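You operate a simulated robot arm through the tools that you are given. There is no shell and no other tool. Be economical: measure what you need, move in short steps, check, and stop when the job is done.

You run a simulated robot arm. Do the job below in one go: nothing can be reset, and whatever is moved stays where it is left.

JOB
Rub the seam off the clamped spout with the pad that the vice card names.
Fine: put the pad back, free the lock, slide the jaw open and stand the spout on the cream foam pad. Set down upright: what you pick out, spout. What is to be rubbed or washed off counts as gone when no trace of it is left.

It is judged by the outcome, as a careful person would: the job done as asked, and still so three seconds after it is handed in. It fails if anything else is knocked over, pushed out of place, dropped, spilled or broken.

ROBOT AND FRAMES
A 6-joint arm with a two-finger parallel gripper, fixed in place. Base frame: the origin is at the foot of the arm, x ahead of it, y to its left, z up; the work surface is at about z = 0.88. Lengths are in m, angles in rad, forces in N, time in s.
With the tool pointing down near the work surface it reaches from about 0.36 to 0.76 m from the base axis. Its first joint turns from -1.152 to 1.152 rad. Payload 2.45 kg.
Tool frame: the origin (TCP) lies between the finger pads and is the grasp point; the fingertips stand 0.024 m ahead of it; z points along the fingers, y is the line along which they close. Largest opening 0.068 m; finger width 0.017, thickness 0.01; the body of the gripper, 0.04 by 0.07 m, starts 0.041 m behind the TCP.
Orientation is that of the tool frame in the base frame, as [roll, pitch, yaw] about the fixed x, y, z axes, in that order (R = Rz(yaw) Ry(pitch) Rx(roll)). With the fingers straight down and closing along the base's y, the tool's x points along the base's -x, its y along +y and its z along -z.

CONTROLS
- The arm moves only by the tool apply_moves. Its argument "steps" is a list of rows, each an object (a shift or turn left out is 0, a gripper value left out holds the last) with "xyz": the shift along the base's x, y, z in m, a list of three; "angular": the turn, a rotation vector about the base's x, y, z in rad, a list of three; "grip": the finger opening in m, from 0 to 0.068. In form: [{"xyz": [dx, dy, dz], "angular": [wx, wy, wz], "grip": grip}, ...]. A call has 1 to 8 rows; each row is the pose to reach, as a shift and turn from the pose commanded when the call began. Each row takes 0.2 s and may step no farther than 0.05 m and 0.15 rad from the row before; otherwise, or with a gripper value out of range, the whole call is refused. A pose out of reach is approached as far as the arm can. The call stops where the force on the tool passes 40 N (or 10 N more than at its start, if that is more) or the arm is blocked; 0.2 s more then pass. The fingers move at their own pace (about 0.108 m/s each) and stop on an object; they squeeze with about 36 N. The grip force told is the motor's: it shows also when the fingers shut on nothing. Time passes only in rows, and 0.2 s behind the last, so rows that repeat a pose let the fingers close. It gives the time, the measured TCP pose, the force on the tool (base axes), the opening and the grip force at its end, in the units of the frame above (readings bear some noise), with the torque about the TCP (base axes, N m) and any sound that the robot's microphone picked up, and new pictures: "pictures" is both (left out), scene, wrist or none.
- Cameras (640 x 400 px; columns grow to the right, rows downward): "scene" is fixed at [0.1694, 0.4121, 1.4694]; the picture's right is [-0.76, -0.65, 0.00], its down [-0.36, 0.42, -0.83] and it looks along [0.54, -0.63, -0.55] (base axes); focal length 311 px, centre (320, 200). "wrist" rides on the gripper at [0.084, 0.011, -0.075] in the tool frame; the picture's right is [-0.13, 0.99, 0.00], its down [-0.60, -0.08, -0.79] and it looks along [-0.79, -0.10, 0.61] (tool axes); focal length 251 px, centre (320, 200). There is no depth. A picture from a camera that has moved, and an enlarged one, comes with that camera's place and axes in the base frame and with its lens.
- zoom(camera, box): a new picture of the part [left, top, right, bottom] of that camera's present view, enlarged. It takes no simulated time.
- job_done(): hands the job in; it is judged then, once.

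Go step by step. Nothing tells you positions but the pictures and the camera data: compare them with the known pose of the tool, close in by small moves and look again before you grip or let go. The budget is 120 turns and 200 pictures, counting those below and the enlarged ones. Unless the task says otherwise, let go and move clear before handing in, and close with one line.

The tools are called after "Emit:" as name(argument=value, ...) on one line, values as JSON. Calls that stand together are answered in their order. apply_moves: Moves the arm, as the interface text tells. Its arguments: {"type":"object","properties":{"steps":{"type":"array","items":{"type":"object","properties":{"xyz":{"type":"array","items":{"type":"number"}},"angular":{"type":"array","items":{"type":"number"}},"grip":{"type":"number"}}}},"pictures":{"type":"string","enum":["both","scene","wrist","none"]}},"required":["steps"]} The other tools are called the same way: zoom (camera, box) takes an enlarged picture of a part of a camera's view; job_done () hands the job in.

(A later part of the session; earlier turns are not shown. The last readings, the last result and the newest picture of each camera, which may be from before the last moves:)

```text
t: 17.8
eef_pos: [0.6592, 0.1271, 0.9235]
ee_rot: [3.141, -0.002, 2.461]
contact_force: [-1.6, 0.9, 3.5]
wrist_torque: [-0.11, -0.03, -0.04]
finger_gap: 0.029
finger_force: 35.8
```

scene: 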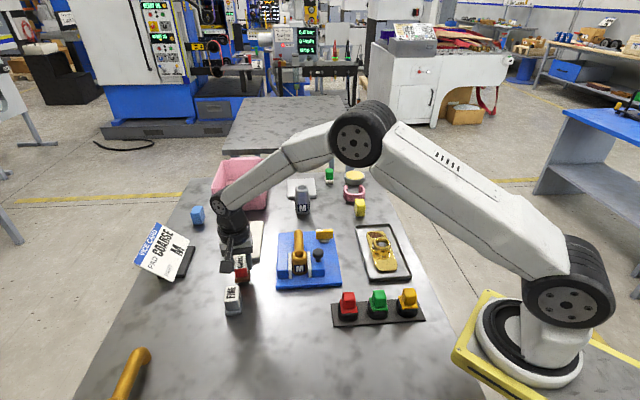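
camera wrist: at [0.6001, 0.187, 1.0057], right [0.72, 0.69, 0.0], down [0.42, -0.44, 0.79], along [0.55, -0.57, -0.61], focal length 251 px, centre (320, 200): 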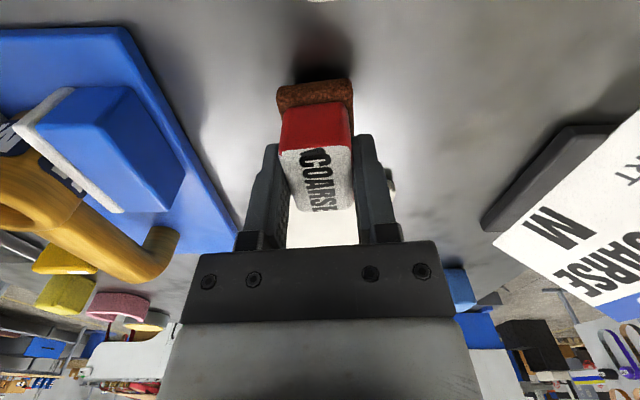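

Contact with the table is felt. I'll release and rise.

Emit:
apply_moves(steps=[{"xyz": [0, 0, 0], "grip": 0.05}, {"xyz": [0, 0, 0], "grip": 0.06}, {"xyz": [0, 0, 0.03], "grip": 0.06}, {"xyz": [0, 0, 0.07], "grip": 0.06}, {"xyz": [0, 0, 0.11], "grip": 0.06}, {"xyz": [0, 0, 0.15], "grip": 0.06}])

Emit:
zoom(camera="scene", box=[200, 230, 280, 310])

Emit:
zoom(camera="wrist", box=[50, 0, 270, 180])

```text
t: 19.2
eef_pos: [0.6595, 0.1267, 1.0733]
ee_rot: [3.142, -0.001, 2.462]
contact_force: [0.2, -0.3, 0.3]
wrist_torque: [0.01, -0.01, 0.0]
finger_gap: 0.06
finger_force: 0.1
camera wrist: at [0.5992, 0.1872, 1.1486], right [0.72, 0.69, 0.0], down [0.42, -0.44, 0.79], along [0.55, -0.57, -0.61], focal length 251 px, centre (320, 200)
```

scene: 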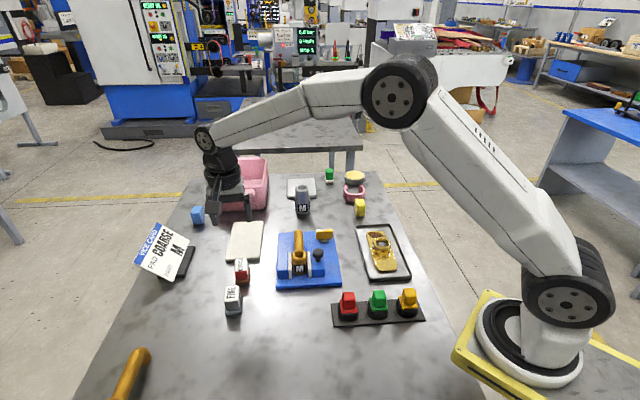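
wrist: 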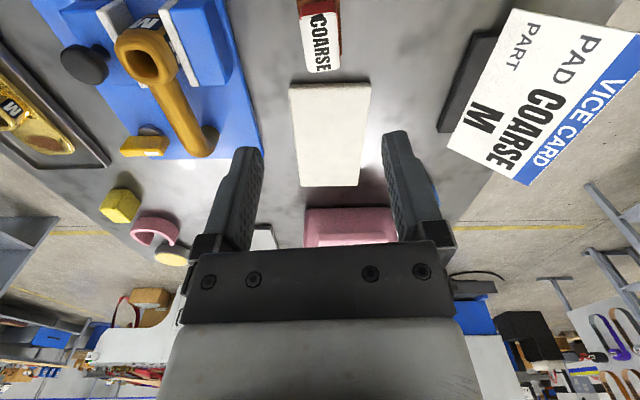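

```text
5.00 times, centred on (240, 270) of scene
camera zoom: at [0.1693, 0.4121, 1.4694], right [-0.76, -0.65, 0.0], down [-0.36, 0.42, -0.83], along [0.54, -0.63, -0.55], focal length 1556 px, centre (720, -150)
```

zoom: 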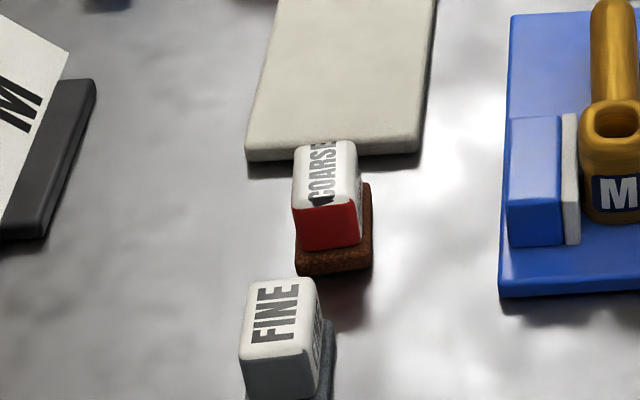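

```text
2.22 times, centred on (160, 90) of wrist
camera zoom: at [0.5992, 0.1872, 1.1486], right [0.72, 0.69, 0.0], down [0.42, -0.44, 0.79], along [0.55, -0.57, -0.61], focal length 559 px, centre (676, 444)
```

zoom: 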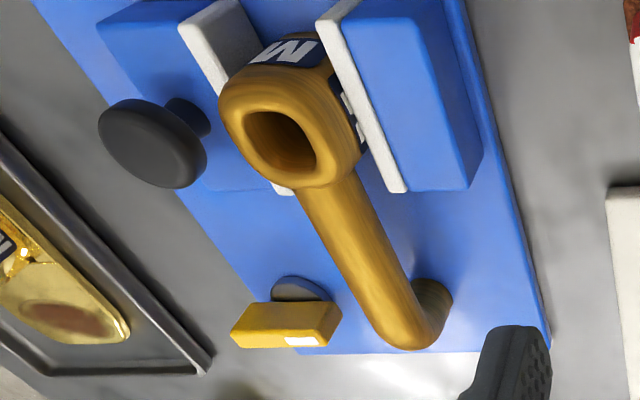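

The pad is back where it was. Next is the lock: a yellow bar on a pivot near (0.59, -0.097, top 0.93). I'll move over it with the fingers turned to span its narrow sides.

Emit:
apply_moves(steps=[{"xyz": [-0.01, -0.03, 0.02], "angular": [0, 0, 0.148]}, {"xyz": [-0.02, -0.06, 0.03], "angular": [0, 0, 0.296]}, {"xyz": [-0.03, -0.09, 0.04], "angular": [0, 0, 0.444]}, {"xyz": [-0.04, -0.12, 0.04], "angular": [0, 0, 0.592]}, {"xyz": [-0.05, -0.15, 0.04], "angular": [0, 0, 0.74]}, {"xyz": [-0.06, -0.18, 0.04], "angular": [0, 0, 0.888]}, {"xyz": [-0.066, -0.205, 0.04], "angular": [0, 0, 1.036]}, {"xyz": [-0.07, -0.224, 0.04], "angular": [0, 0, 1.184]}], pictures="none")

Emit:
apply_moves(steps=[{"xyz": [0, 0, -0.02], "angular": [0, 0, 0.148]}, {"xyz": [0, 0, -0.05], "angular": [0, 0, 0.296]}, {"xyz": [0, 0, -0.07], "angular": [0, 0, 0.296]}])

Emit:
zoom(camera="wrist", box=[230, 20, 420, 160])

```text
t: 21.0
eef_pos: [0.5893, -0.0956, 1.1142]
ee_rot: [-3.141, -0.003, -2.636]
contact_force: [-0.4, -0.4, 0.9]
wrist_torque: [-0.03, 0.02, 0.01]
finger_gap: 0.0598
finger_force: 0.1
```

```text
t: 21.8
eef_pos: [0.5897, -0.0967, 1.0429]
ee_rot: [3.141, 0.0, -2.34]
contact_force: [-1.1, 1.2, 0.6]
wrist_torque: [0.03, 0.01, -0.04]
finger_gap: 0.0603
finger_force: 0.0
camera wrist: at [0.521, -0.1514, 1.1185], right [-0.62, 0.78, 0.0], down [0.48, 0.38, 0.79], along [0.62, 0.49, -0.61], focal length 251 px, centre (320, 200)
```

scene: 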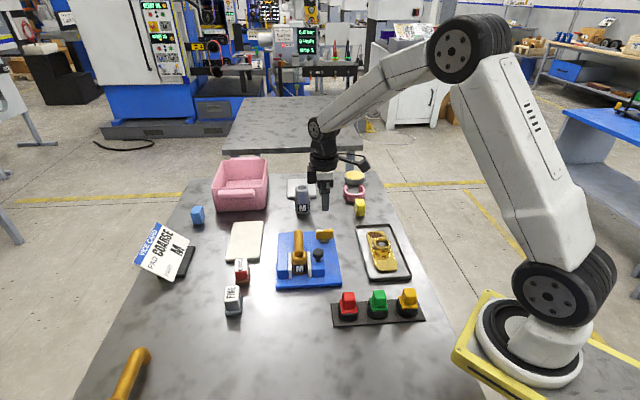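
wrist: 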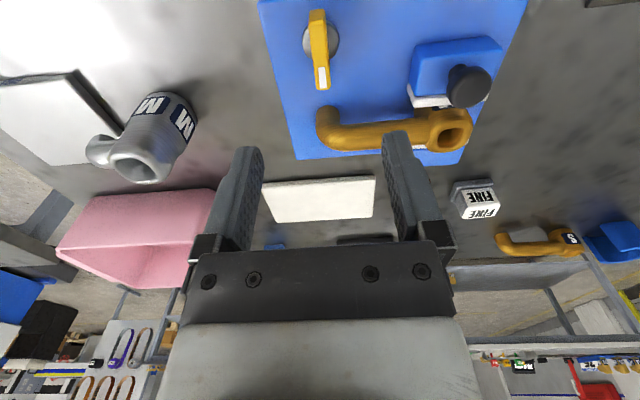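

```text
2.86 times, centred on (325, 90) of wrist
camera zoom: at [0.521, -0.1514, 1.1185], right [-0.62, 0.78, 0.0], down [0.48, 0.38, 0.79], along [0.62, 0.49, -0.61], focal length 718 px, centre (306, 514)
```

zoom: 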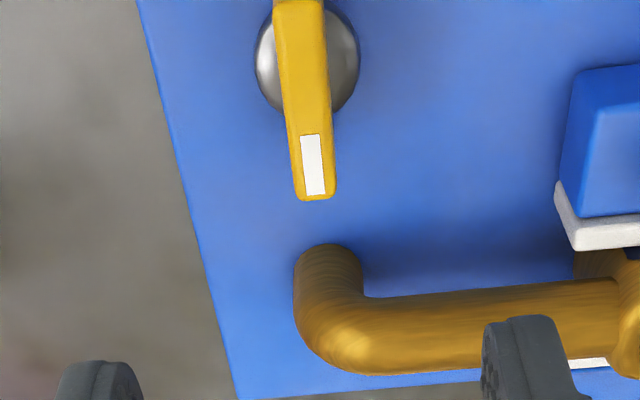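

Emit:
apply_moves(steps=[{"xyz": [-0.006, -0.007, -0.03], "grip": 0.045}, {"xyz": [-0.006, -0.007, -0.065], "grip": 0.045}])

Emit:
zoom(camera="wrist", box=[230, 40, 420, 240])

Emit:
zoom(camera="scene", box=[280, 190, 360, 270])

```text
t: 22.4
eef_pos: [0.5824, -0.1041, 0.9784]
ee_rot: [3.141, -0.001, -2.339]
contact_force: [0.1, -0.3, 0.0]
wrist_torque: [0.04, -0.01, 0.0]
finger_gap: 0.0449
finger_force: 0.0
camera wrist: at [0.5146, -0.158, 1.0532], right [-0.62, 0.78, 0.0], down [0.48, 0.38, 0.79], along [0.62, 0.49, -0.61], focal length 251 px, centre (320, 200)
```

scene: 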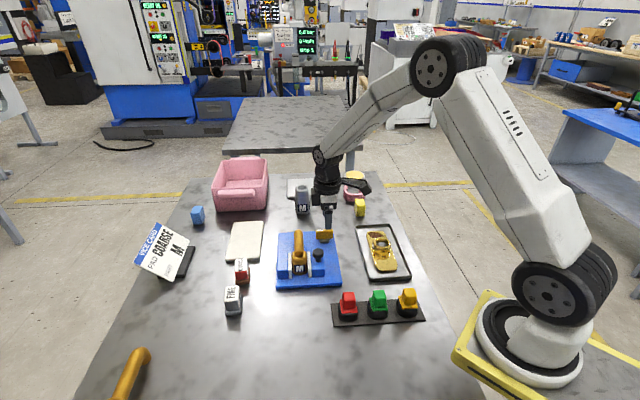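
wrist: 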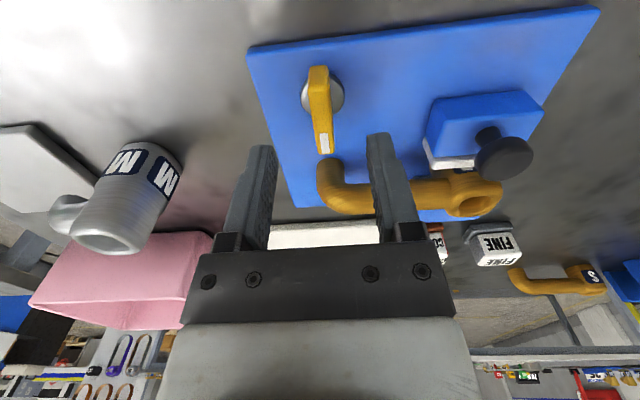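

```text
2.00 times, centred on (325, 140) of wrist
camera zoom: at [0.5146, -0.158, 1.0532], right [-0.62, 0.78, 0.0], down [0.48, 0.38, 0.79], along [0.62, 0.49, -0.61], focal length 503 px, centre (310, 320)
```

zoom: 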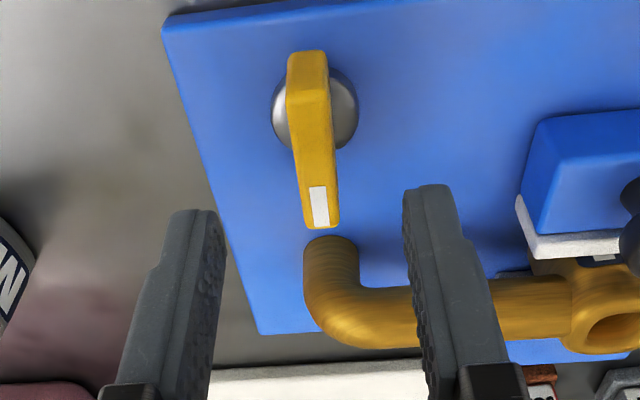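

```text
5.00 times, centred on (320, 230) of scene
camera zoom: at [0.1694, 0.4121, 1.4694], right [-0.76, -0.65, 0.0], down [-0.36, 0.42, -0.83], along [0.54, -0.63, -0.55], focal length 1556 px, centre (320, 50)
```

zoom: 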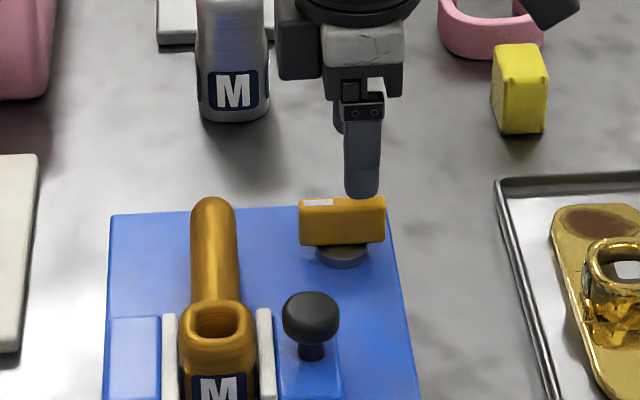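

Emit:
apply_moves(steps=[{"xyz": [0, 0, -0.02], "grip": 0.04}, {"xyz": [0, 0, -0.04], "grip": 0.04}, {"xyz": [0, 0, -0.04], "grip": 0.04}])

Emit:
zoom(camera="wrist", box=[230, 80, 420, 280])

Emit:
zoom(camera="scene", box=[280, 190, 360, 270])

```text
t: 23.2
eef_pos: [0.5833, -0.1039, 0.938]
ee_rot: [-3.14, -0.003, -2.344]
contact_force: [-0.4, -0.6, 0.2]
wrist_torque: [0.03, -0.03, 0.0]
finger_gap: 0.04
finger_force: 0.1
camera wrist: at [0.5151, -0.1577, 1.0129], right [-0.62, 0.78, 0.0], down [0.48, 0.38, 0.79], along [0.62, 0.49, -0.61], focal length 251 px, centre (320, 200)
```

scene: 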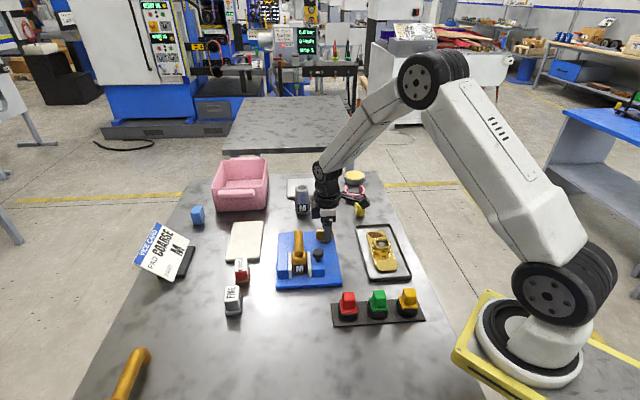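
wrist: 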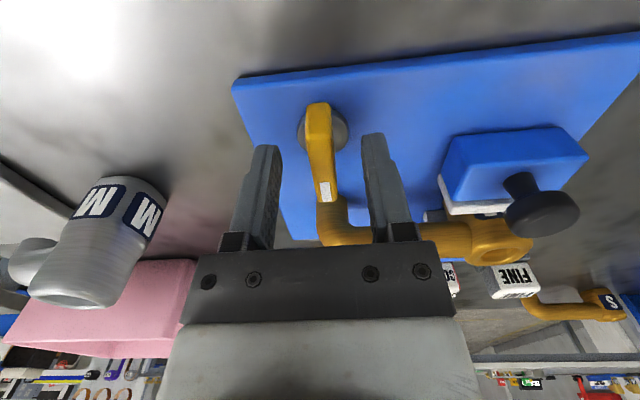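

```text
2.00 times, centred on (325, 180) of wrist
camera zoom: at [0.5151, -0.1577, 1.0129], right [-0.62, 0.78, 0.0], down [0.48, 0.38, 0.79], along [0.62, 0.49, -0.61], focal length 503 px, centre (310, 240)
```

zoom: 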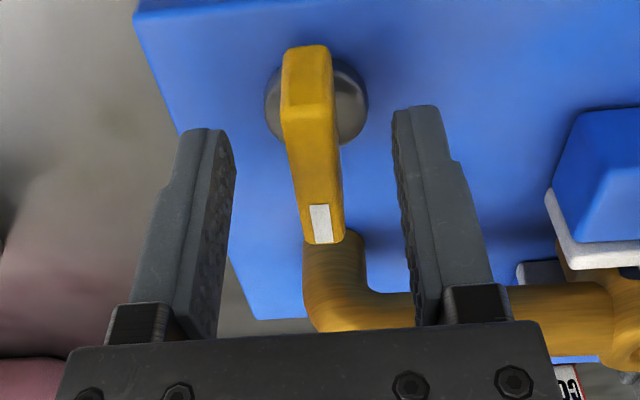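

```text
5.00 times, centred on (320, 230) of scene
camera zoom: at [0.1694, 0.4121, 1.4694], right [-0.76, -0.65, 0.0], down [-0.36, 0.42, -0.83], along [0.54, -0.63, -0.55], focal length 1556 px, centre (320, 50)
```

zoom: 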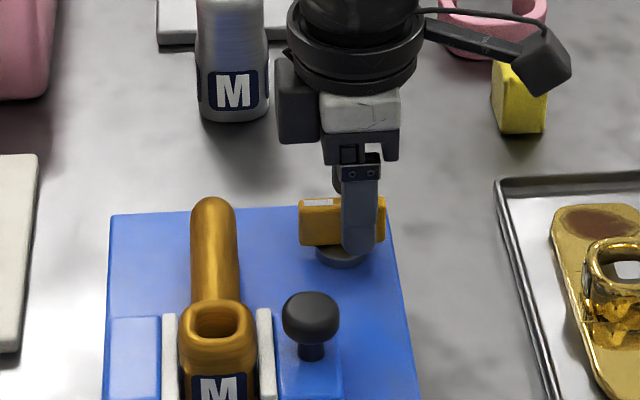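

Emit:
apply_moves(steps=[{"xyz": [0.0034, 0.0036, -0.004], "grip": 0.04}, {"xyz": [0.0034, 0.0036, -0.004], "grip": 0.005}, {"xyz": [0.0034, 0.0036, -0.004], "grip": 0.005}, {"xyz": [0.0034, 0.0036, -0.004], "grip": 0.005}])

Emit:
zoom(camera="wrist", box=[230, 80, 420, 280])

Emit:
zoom(camera="scene", box=[280, 190, 360, 270])

```text
t: 24.2
eef_pos: [0.5867, -0.0991, 0.9344]
ee_rot: [3.14, -0.003, -2.343]
contact_force: [-7.4, 5.9, 4.0]
wrist_torque: [-0.11, 0.22, -0.47]
finger_gap: 0.0119
finger_force: 32.3
camera wrist: at [0.5183, -0.1533, 1.0091], right [-0.62, 0.78, 0.0], down [0.48, 0.38, 0.79], along [0.62, 0.49, -0.61], focal length 251 px, centre (320, 200)
```

scene: 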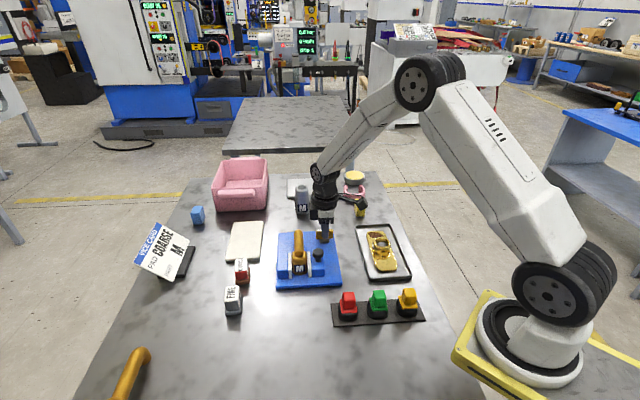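
wrist: 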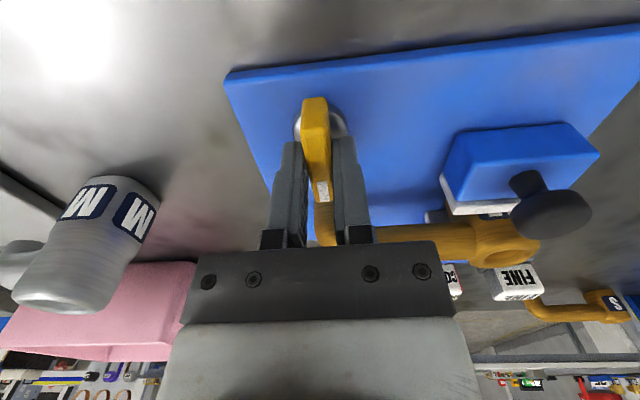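

```text
2.00 times, centred on (325, 180) of wrist
camera zoom: at [0.5183, -0.1533, 1.0091], right [-0.62, 0.78, 0.0], down [0.48, 0.38, 0.79], along [0.62, 0.49, -0.61], focal length 503 px, centre (310, 240)
```

zoom: 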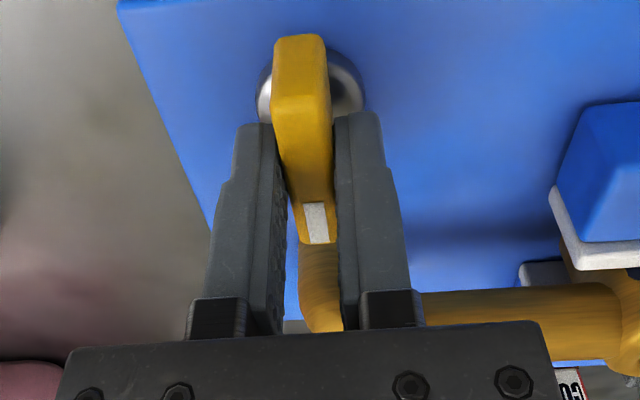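

```text
5.00 times, centred on (320, 230) of scene
camera zoom: at [0.1691, 0.4123, 1.4693], right [-0.76, -0.65, 0.0], down [-0.36, 0.42, -0.83], along [0.54, -0.63, -0.55], focal length 1556 px, centre (320, 50)
```

zoom: 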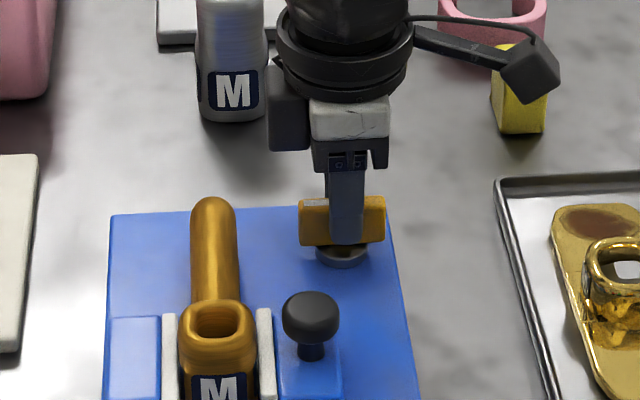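

The lock bar is gripped on its pivot. I'll try a small turn one way and feel the torque.

Emit:
apply_moves(steps=[{"xyz": [-0.0012, 0.001, 0]}, {"xyz": [-0.0012, 0.001, 0], "angular": [0, 0, -0.08]}, {"xyz": [-0.0012, 0.001, 0], "angular": [0, 0, -0.16]}], pictures="wrist")

```text
t: 25.0
eef_pos: [0.5865, -0.0993, 0.934]
ee_rot: [-3.139, -0.001, -2.504]
contact_force: [0.1, -0.3, -1.2]
wrist_torque: [-0.26, 0.38, -0.03]
finger_gap: 0.0119
finger_force: 32.8
camera wrist: at [0.5104, -0.1418, 1.009], right [-0.49, 0.87, 0.0], down [0.53, 0.3, 0.79], along [0.69, 0.39, -0.61], focal length 251 px, centre (320, 200)
```

wrist: 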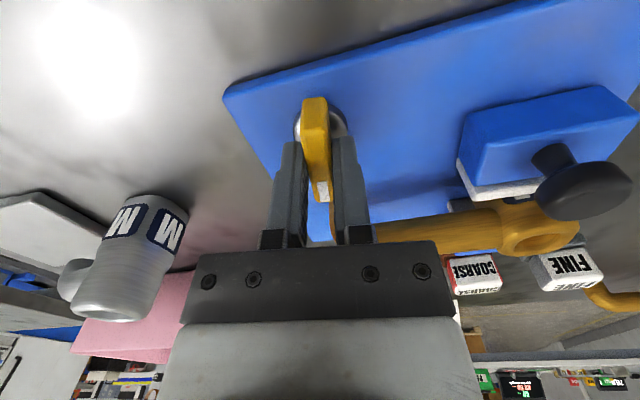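

It turns freely, so I'll continue toward a quarter turn.

Emit:
apply_moves(steps=[{"angular": [0, 0, -0.14]}, {"angular": [0, 0, -0.28]}, {"angular": [0, 0, -0.42]}, {"angular": [0, 0, -0.56]}, {"angular": [0, 0, -0.7]}], pictures="scene")

Emit:
zoom(camera="scene", box=[280, 190, 360, 270])

```text
t: 26.2
eef_pos: [0.5852, -0.0994, 0.9348]
ee_rot: [-3.141, -0.005, 3.077]
contact_force: [-2.3, 5.8, -4.3]
wrist_torque: [0.01, -0.95, 0.02]
finger_gap: 0.0119
finger_force: 31.7
```

scene: 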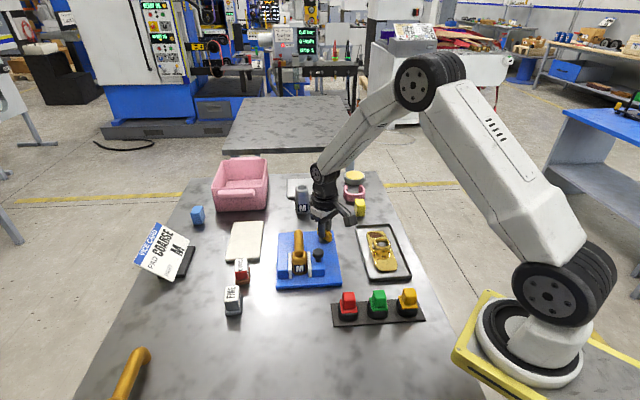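

```text
5.00 times, centred on (320, 230) of scene
camera zoom: at [0.1693, 0.4122, 1.4693], right [-0.76, -0.65, 0.0], down [-0.36, 0.42, -0.83], along [0.54, -0.63, -0.55], focal length 1556 px, centre (320, 50)
```

zoom: 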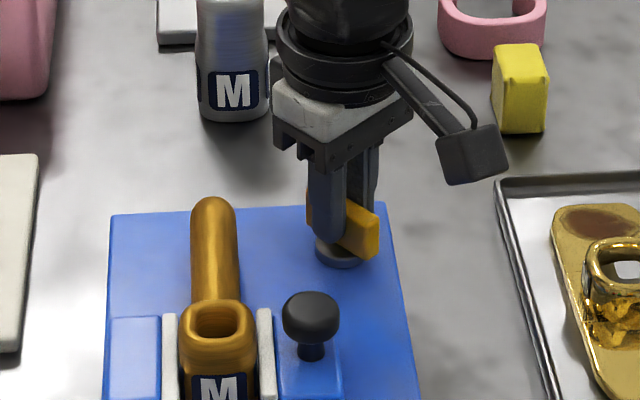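

Emit:
apply_moves(steps=[{"xyz": [0, 0, 0], "angular": [0, 0, -0.14]}, {"angular": [0, 0, -0.28]}, {"angular": [0, 0, -0.42]}, {"angular": [0, 0, -0.56]}, {"angular": [0, 0, -0.7]}], pictures="scene")

Emit:
zoom(camera="scene", box=[280, 190, 360, 270])

```text
t: 27.4
eef_pos: [0.5875, -0.0981, 0.935]
ee_rot: [3.141, 0.0, 2.379]
contact_force: [2.3, 14.6, -1.6]
wrist_torque: [0.31, 0.1, 0.03]
finger_gap: 0.0119
finger_force: 32.5
```

scene: 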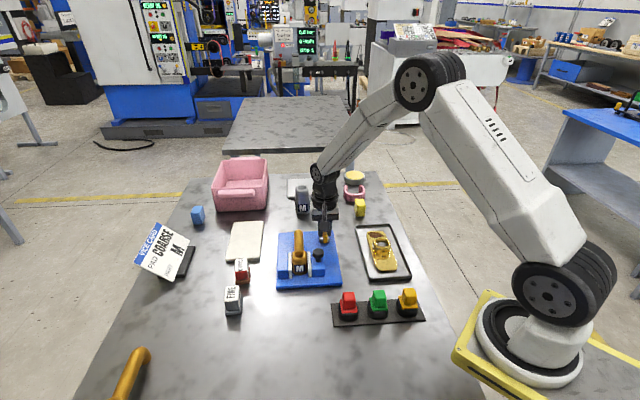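

```text
5.00 times, centred on (320, 230) of scene
camera zoom: at [0.1694, 0.4125, 1.4692], right [-0.76, -0.65, 0.0], down [-0.36, 0.42, -0.83], along [0.54, -0.63, -0.55], focal length 1556 px, centre (320, 50)
```

zoom: 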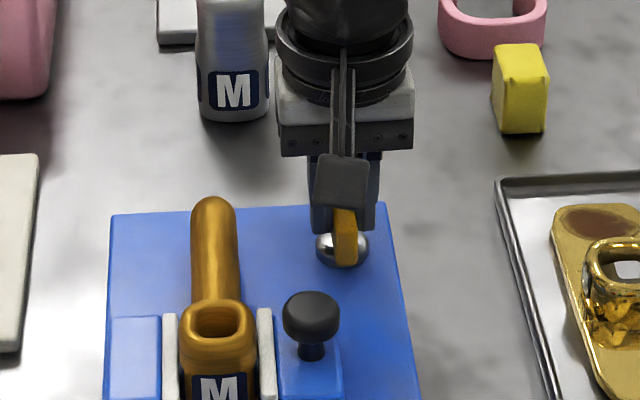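

Emit:
apply_moves(steps=[{"angular": [0, 0, -0.05]}, {"angular": [0, 0, -0.05], "grip": 0.03}, {"angular": [0, 0, -0.05], "grip": 0.03}, {"xyz": [0, 0, 0.04], "angular": [0, 0, -0.05]}, {"xyz": [0, 0, 0.08], "angular": [0, 0, -0.05]}])

Emit:
zoom(camera="scene", box=[280, 190, 360, 270])

Emit:
zoom(camera="wrist", box=[220, 0, 420, 150])

```text
t: 28.6
eef_pos: [0.5854, -0.0985, 1.0141]
ee_rot: [3.139, -0.001, 2.332]
contact_force: [-0.1, -0.1, 0.1]
wrist_torque: [-0.01, 0.02, 0.03]
finger_gap: 0.0301
finger_force: 0.0
camera wrist: at [0.534, -0.0316, 1.089], right [0.81, 0.59, 0.0], down [0.36, -0.49, 0.79], along [0.47, -0.64, -0.61], focal length 251 px, centre (320, 200)
```

scene: 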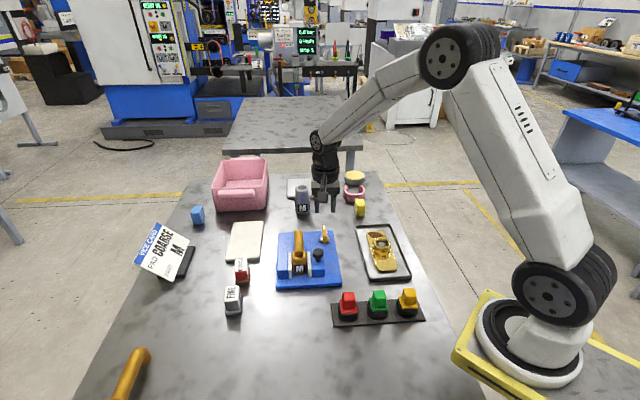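
wrist: 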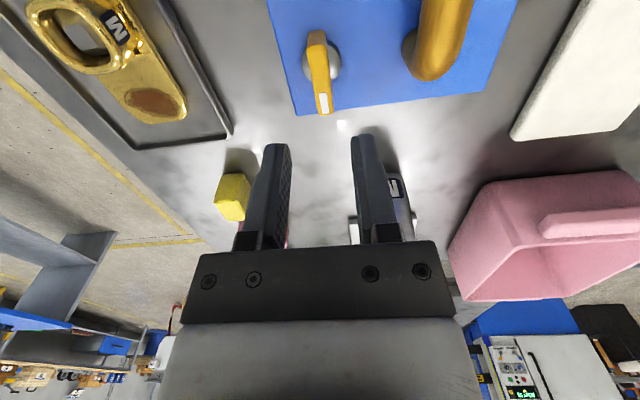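

```text
5.00 times, centred on (320, 230) of scene
camera zoom: at [0.1693, 0.4121, 1.4694], right [-0.76, -0.65, 0.0], down [-0.36, 0.42, -0.83], along [0.54, -0.63, -0.55], focal length 1556 px, centre (320, 50)
```

zoom: 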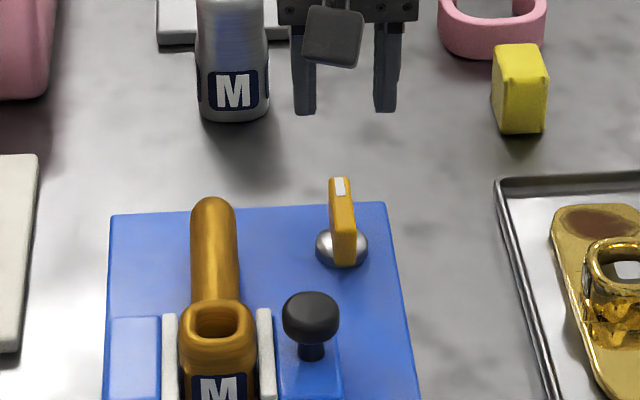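

```text
2.67 times, centred on (320, 75) of wrist
camera zoom: at [0.534, -0.0316, 1.089], right [0.81, 0.59, 0.0], down [0.36, -0.49, 0.79], along [0.47, -0.64, -0.61], focal length 670 px, centre (320, 533)
```

zoom: 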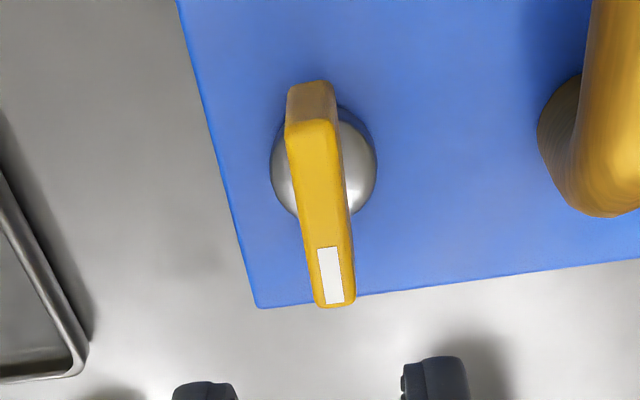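

The lock bar now stands a quarter turn from before. Next I'll grip the black jaw knob near (0.528, 0.0, 0.94) with the fingers across the slide direction.

Emit:
apply_moves(steps=[{"xyz": [0, 0.0, 0.02], "angular": [0, 0, 0.148]}, {"xyz": [-0.01, 0.02, 0.04], "angular": [0, 0, 0.296]}, {"xyz": [-0.02, 0.03, 0.05], "angular": [0, 0, 0.444]}, {"xyz": [-0.03, 0.05, 0.05], "angular": [0, 0, 0.592]}, {"xyz": [-0.04, 0.065, 0.05], "angular": [0, 0, 0.74]}, {"xyz": [-0.05, 0.08, 0.05], "angular": [0, 0, 0.888]}, {"xyz": [-0.057, 0.09, 0.05], "angular": [0, 0, 1.036]}, {"xyz": [-0.057, 0.0985, 0.05], "angular": [0, 0, 1.184]}], pictures="none")

Emit:
apply_moves(steps=[{"xyz": [0, 0, 0], "angular": [0, 0, 0.14], "grip": 0.05}, {"xyz": [0, 0, 0], "angular": [0, 0, 0.28], "grip": 0.05}, {"xyz": [0, 0, -0.02], "angular": [0, 0, 0.42], "grip": 0.05}, {"xyz": [0, 0, -0.03], "angular": [0, 0, 0.43], "grip": 0.05}])

Emit:
zoom(camera="wrist", box=[200, 0, 440, 180])

Emit:
zoom(camera="scene", box=[270, 200, 350, 280])

```text
t: 30.4
eef_pos: [0.5287, -0.0013, 1.064]
ee_rot: [3.141, -0.002, -2.766]
contact_force: [-0.1, 0.1, -0.4]
wrist_torque: [0.0, 0.0, -0.02]
finger_gap: 0.0302
finger_force: 0.1
```

```text
t: 31.4
eef_pos: [0.5288, -0.0008, 1.034]
ee_rot: [-3.141, -0.002, -2.335]
contact_force: [0.0, -0.1, 0.4]
wrist_torque: [0.02, 0.01, 0.01]
finger_gap: 0.0499
finger_force: 0.1
camera wrist: at [0.4612, -0.0548, 1.1089], right [-0.63, 0.78, 0.0], down [0.48, 0.38, 0.79], along [0.62, 0.5, -0.61], focal length 251 px, centre (320, 200)
```

scene: 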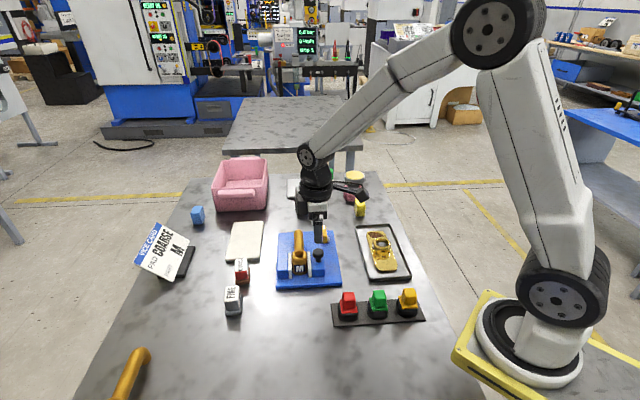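
wrist: 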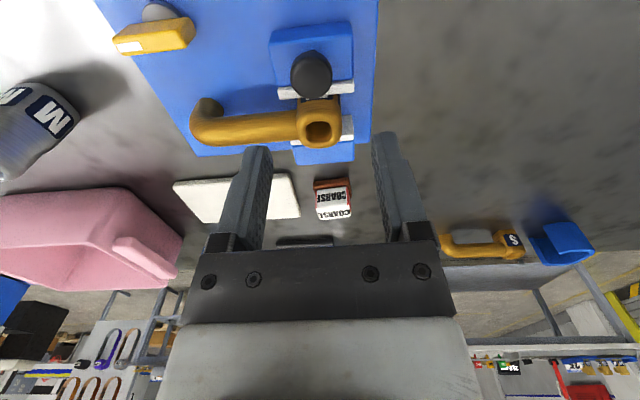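

```text
2.22 times, centred on (320, 90) of wrist
camera zoom: at [0.4612, -0.0548, 1.1089], right [-0.63, 0.78, 0.0], down [0.48, 0.38, 0.79], along [0.62, 0.5, -0.61], focal length 559 px, centre (320, 444)
```

zoom: 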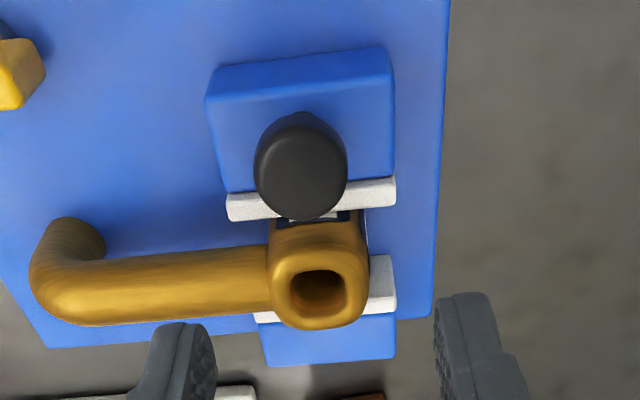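

```text
5.00 times, centred on (310, 240) of scene
camera zoom: at [0.1694, 0.4121, 1.4694], right [-0.76, -0.65, 0.0], down [-0.36, 0.42, -0.83], along [0.54, -0.63, -0.55], focal length 1556 px, centre (370, 0)
```

zoom: 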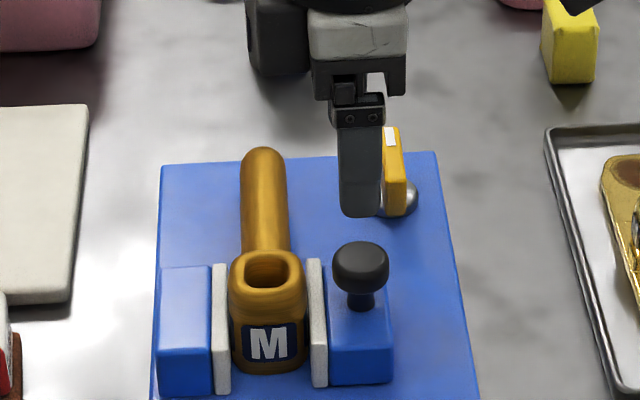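

Emit:
apply_moves(steps=[{"xyz": [0.001, -0.007, -0.02], "grip": 0.055}, {"xyz": [0.001, -0.007, -0.045], "grip": 0.055}])

Emit:
zoom(camera="wrist", box=[220, 40, 420, 220])

Emit:
zoom(camera="scene", box=[270, 200, 350, 280])

```text
t: 32.0
eef_pos: [0.5308, -0.0086, 0.9894]
ee_rot: [3.141, -0.002, -2.337]
contact_force: [0.4, 0.4, 0.1]
wrist_torque: [-0.01, 0.04, 0.01]
finger_gap: 0.0549
finger_force: 0.1
camera wrist: at [0.4621, -0.0618, 1.0639], right [-0.62, 0.78, 0.0], down [0.48, 0.38, 0.79], along [0.62, 0.49, -0.61], focal length 251 px, centre (320, 200)
```

scene: 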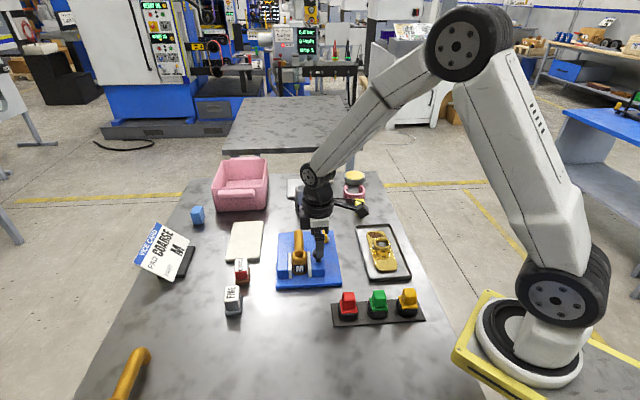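
wrist: 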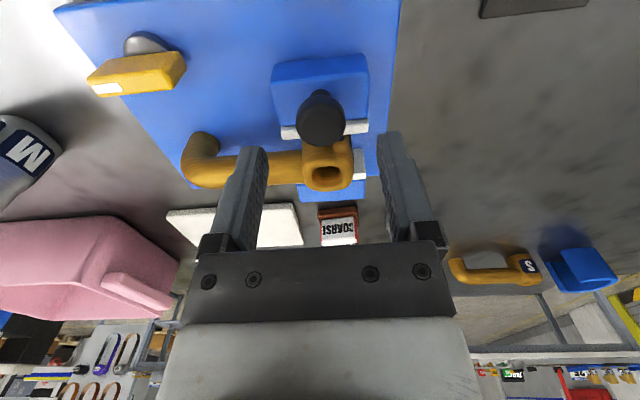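

```text
2.22 times, centred on (320, 130) of wrist
camera zoom: at [0.4621, -0.0618, 1.0639], right [-0.62, 0.78, 0.0], down [0.48, 0.38, 0.79], along [0.62, 0.49, -0.61], focal length 559 px, centre (320, 356)
```

zoom: 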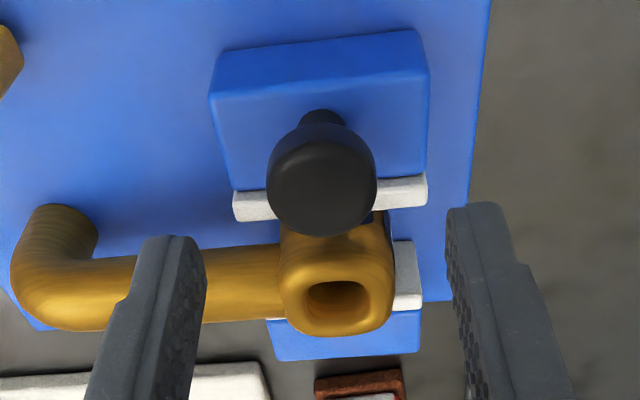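

```text
5.00 times, centred on (310, 240) of scene
camera zoom: at [0.1694, 0.4121, 1.4694], right [-0.76, -0.65, 0.0], down [-0.36, 0.42, -0.83], along [0.54, -0.63, -0.55], focal length 1556 px, centre (370, 0)
```

zoom: 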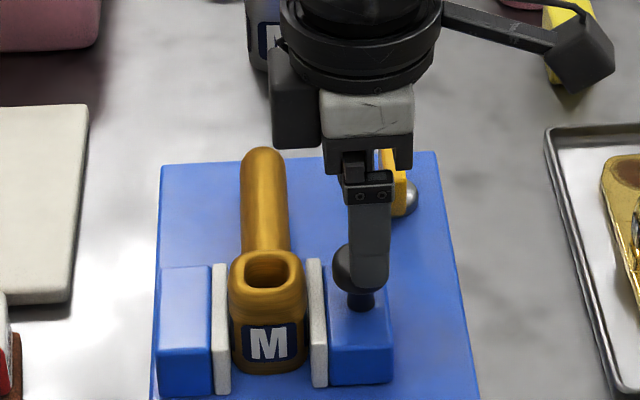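

Emit:
apply_moves(steps=[{"xyz": [0.0014, 0.0015, -0.02], "grip": 0.055}, {"xyz": [0.0014, 0.0015, -0.034], "grip": 0.055}, {"xyz": [0.0014, 0.0015, -0.034], "grip": 0.015}, {"xyz": [0.0014, 0.0015, -0.034], "grip": 0.015}, {"xyz": [0.0014, 0.0015, -0.034], "grip": 0.015}])

Emit:
zoom(camera="wrist", box=[220, 40, 420, 220])

Emit:
zoom(camera="scene", box=[270, 200, 350, 280])

```text
t: 33.2
eef_pos: [0.5314, -0.0061, 0.9553]
ee_rot: [3.141, 0.0, -2.337]
contact_force: [-1.4, 2.9, 0.5]
wrist_torque: [0.11, -0.04, 0.04]
finger_gap: 0.0274
finger_force: 41.6
camera wrist: at [0.4631, -0.0604, 1.03], right [-0.62, 0.78, 0.0], down [0.48, 0.38, 0.79], along [0.62, 0.49, -0.61], focal length 251 px, centre (320, 200)
```

scene: 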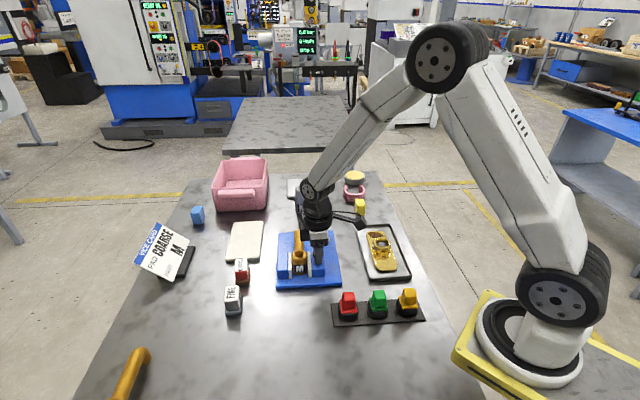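
wrist: 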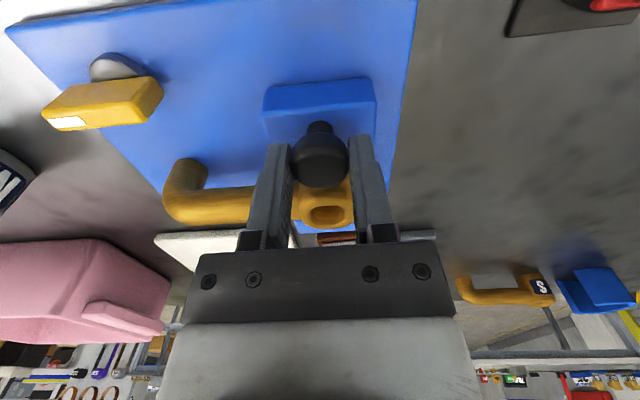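

```text
2.22 times, centred on (320, 130) of wrist
camera zoom: at [0.4631, -0.0604, 1.03], right [-0.62, 0.78, 0.0], down [0.48, 0.38, 0.79], along [0.62, 0.49, -0.61], focal length 559 px, centre (320, 356)
```

zoom: 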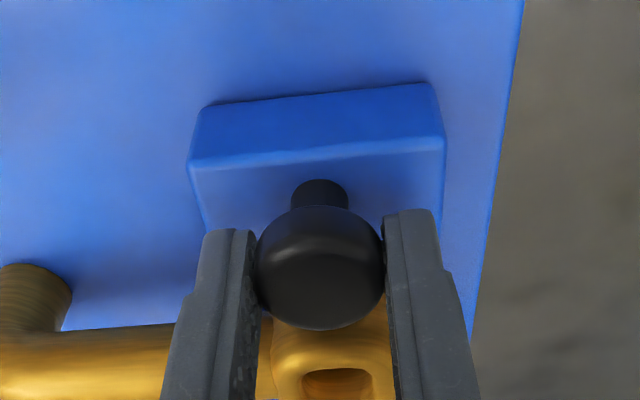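

```text
5.00 times, centred on (310, 240) of scene
camera zoom: at [0.1693, 0.4121, 1.4694], right [-0.76, -0.65, 0.0], down [-0.36, 0.42, -0.83], along [0.54, -0.63, -0.55], focal length 1556 px, centre (370, 0)
```

zoom: 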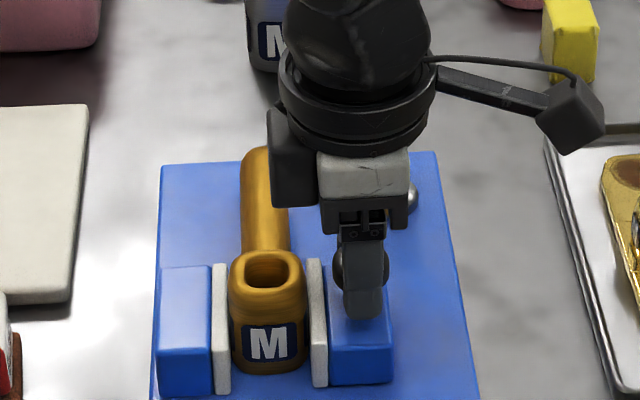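

The knob is held. I'll pull the jaw away from the spout in small steps.

Emit:
apply_moves(steps=[{"xyz": [-0.0035, -0.0036, 0]}, {"xyz": [-0.007, -0.0072, 0]}, {"xyz": [-0.0104, -0.0109, 0]}])

Emit:
zoom(camera="scene", box=[270, 200, 350, 280])

```text
t: 34.0
eef_pos: [0.5205, -0.0168, 0.9541]
ee_rot: [3.141, -0.003, -2.339]
contact_force: [-6.2, 7.1, 2.1]
wrist_torque: [0.14, 0.05, 0.04]
finger_gap: 0.0274
finger_force: 42.1
camera wrist: at [0.4526, -0.071, 1.0301], right [-0.62, 0.78, 0.0], down [0.48, 0.38, 0.79], along [0.62, 0.49, -0.61], focal length 251 px, centre (320, 200)
```

scene: 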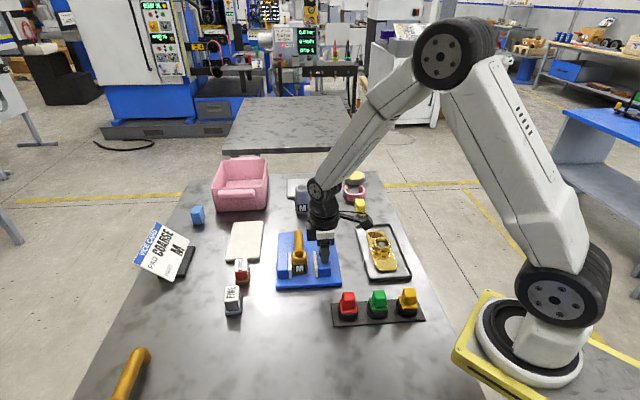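
wrist: 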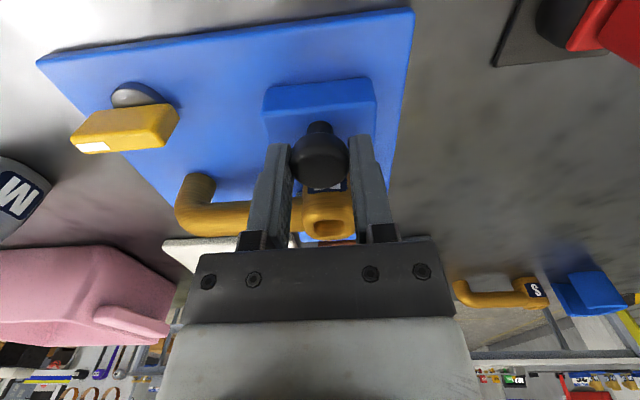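

```text
5.00 times, centred on (310, 240) of scene
camera zoom: at [0.1691, 0.4123, 1.4693], right [-0.76, -0.65, 0.0], down [-0.36, 0.42, -0.83], along [0.54, -0.63, -0.55], focal length 1556 px, centre (370, 0)
```

zoom: 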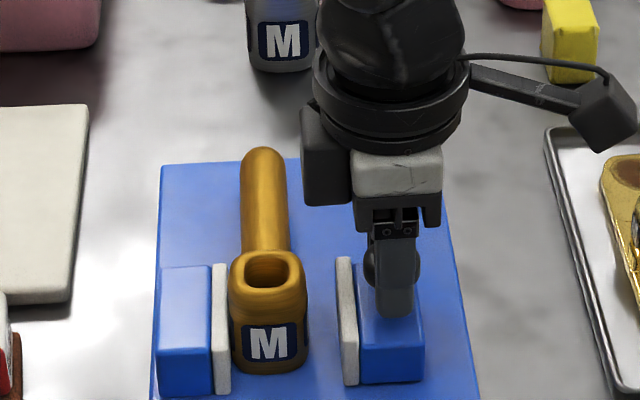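

Emit:
apply_moves(steps=[{"xyz": [-0.0038, -0.0031, 0]}, {"xyz": [-0.0073, -0.0067, 0]}, {"xyz": [-0.0108, -0.0104, 0]}, {"xyz": [-0.0128, -0.0125, 0]}])

Emit:
zoom(camera="scene", box=[270, 200, 350, 280])

```text
t: 35.0
eef_pos: [0.5123, -0.0263, 0.9553]
ee_rot: [-3.135, 0.004, -2.336]
contact_force: [6.0, 10.0, -8.2]
wrist_torque: [0.14, -0.04, 0.07]
finger_gap: 0.0271
finger_force: 42.1
stopped in row 4: the force on the tool passed its limit at 45 N (the readings are from after the stop); the commanded pose is now the measured one
camera wrist: at [0.4431, -0.0799, 1.0293], right [-0.63, 0.78, 0.0], down [0.47, 0.38, 0.8], along [0.62, 0.5, -0.6], focal length 251 px, centre (320, 200)
```

scene: 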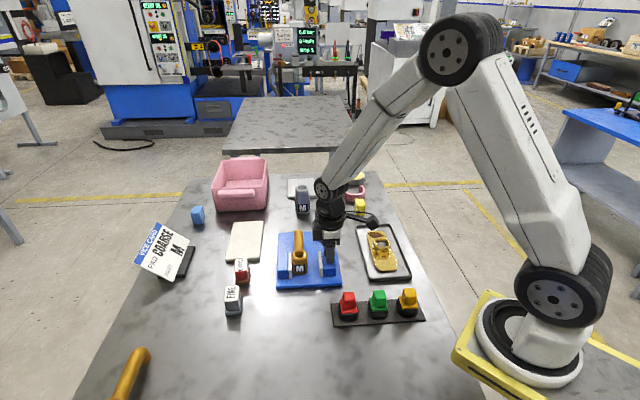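
wrist: 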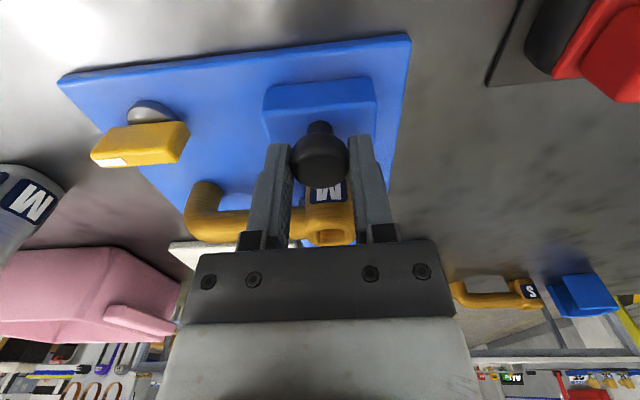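

```text
5.00 times, centred on (310, 240) of scene
camera zoom: at [0.1697, 0.4123, 1.4693], right [-0.76, -0.65, 0.0], down [-0.36, 0.42, -0.83], along [0.54, -0.63, -0.55], focal length 1556 px, centre (370, 0)
```

zoom: 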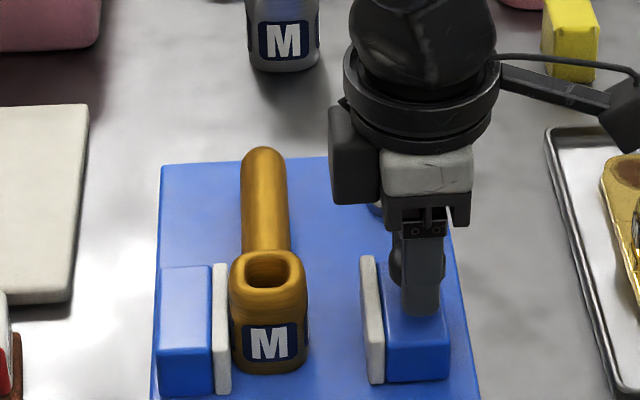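

The jaw is fully open and the spout still stands. I'll release the knob and rise.

Emit:
apply_moves(steps=[{"grip": 0.05}, {"grip": 0.06}, {"xyz": [0, 0, 0.03], "grip": 0.06}, {"xyz": [0, 0, 0.07], "grip": 0.06}, {"xyz": [-0.01, -0.01, 0.11], "grip": 0.06}])

Emit:
zoom(camera="wrist", box=[120, 0, 480, 225])

Emit:
zoom(camera="scene", box=[270, 210, 350, 290])

```text
t: 36.2
eef_pos: [0.5008, -0.0366, 1.0656]
ee_rot: [-3.138, 0.004, -2.337]
contact_force: [-1.5, -0.7, -0.5]
wrist_torque: [-0.01, 0.01, 0.0]
finger_gap: 0.06
finger_force: 0.1
camera wrist: at [0.4326, -0.0909, 1.14], right [-0.62, 0.78, 0.0], down [0.47, 0.38, 0.8], along [0.62, 0.5, -0.61], focal length 251 px, centre (320, 200)
```

scene: 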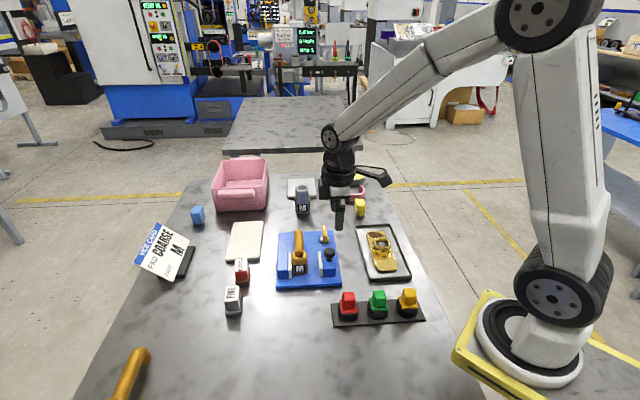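
wrist: 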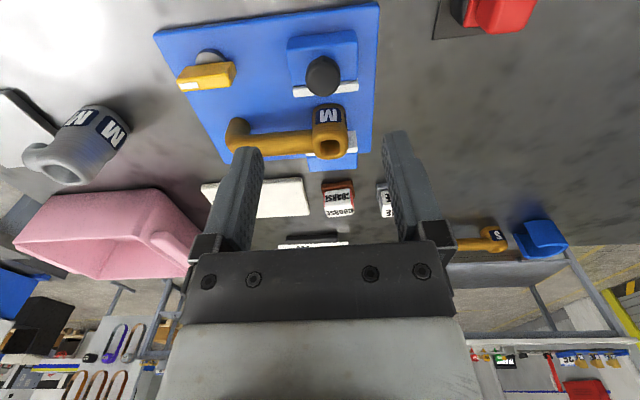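

```text
1.78 times, centred on (300, 112) of wrist
camera zoom: at [0.4326, -0.0909, 1.14], right [-0.62, 0.78, 0.0], down [0.47, 0.38, 0.8], along [0.62, 0.5, -0.61], focal length 447 px, centre (356, 356)
```

zoom: 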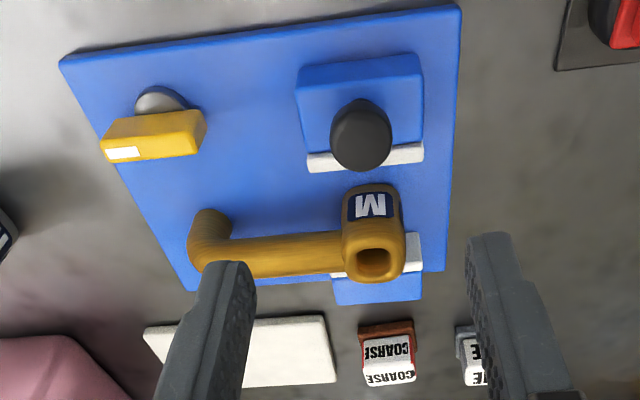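

```text
5.00 times, centred on (310, 250) of scene
camera zoom: at [0.1693, 0.4121, 1.4694], right [-0.76, -0.65, 0.0], down [-0.36, 0.42, -0.83], along [0.54, -0.63, -0.55], focal length 1556 px, centre (370, -50)
```

zoom: 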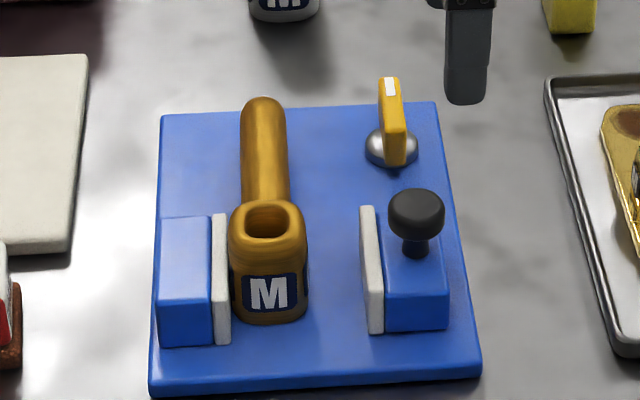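

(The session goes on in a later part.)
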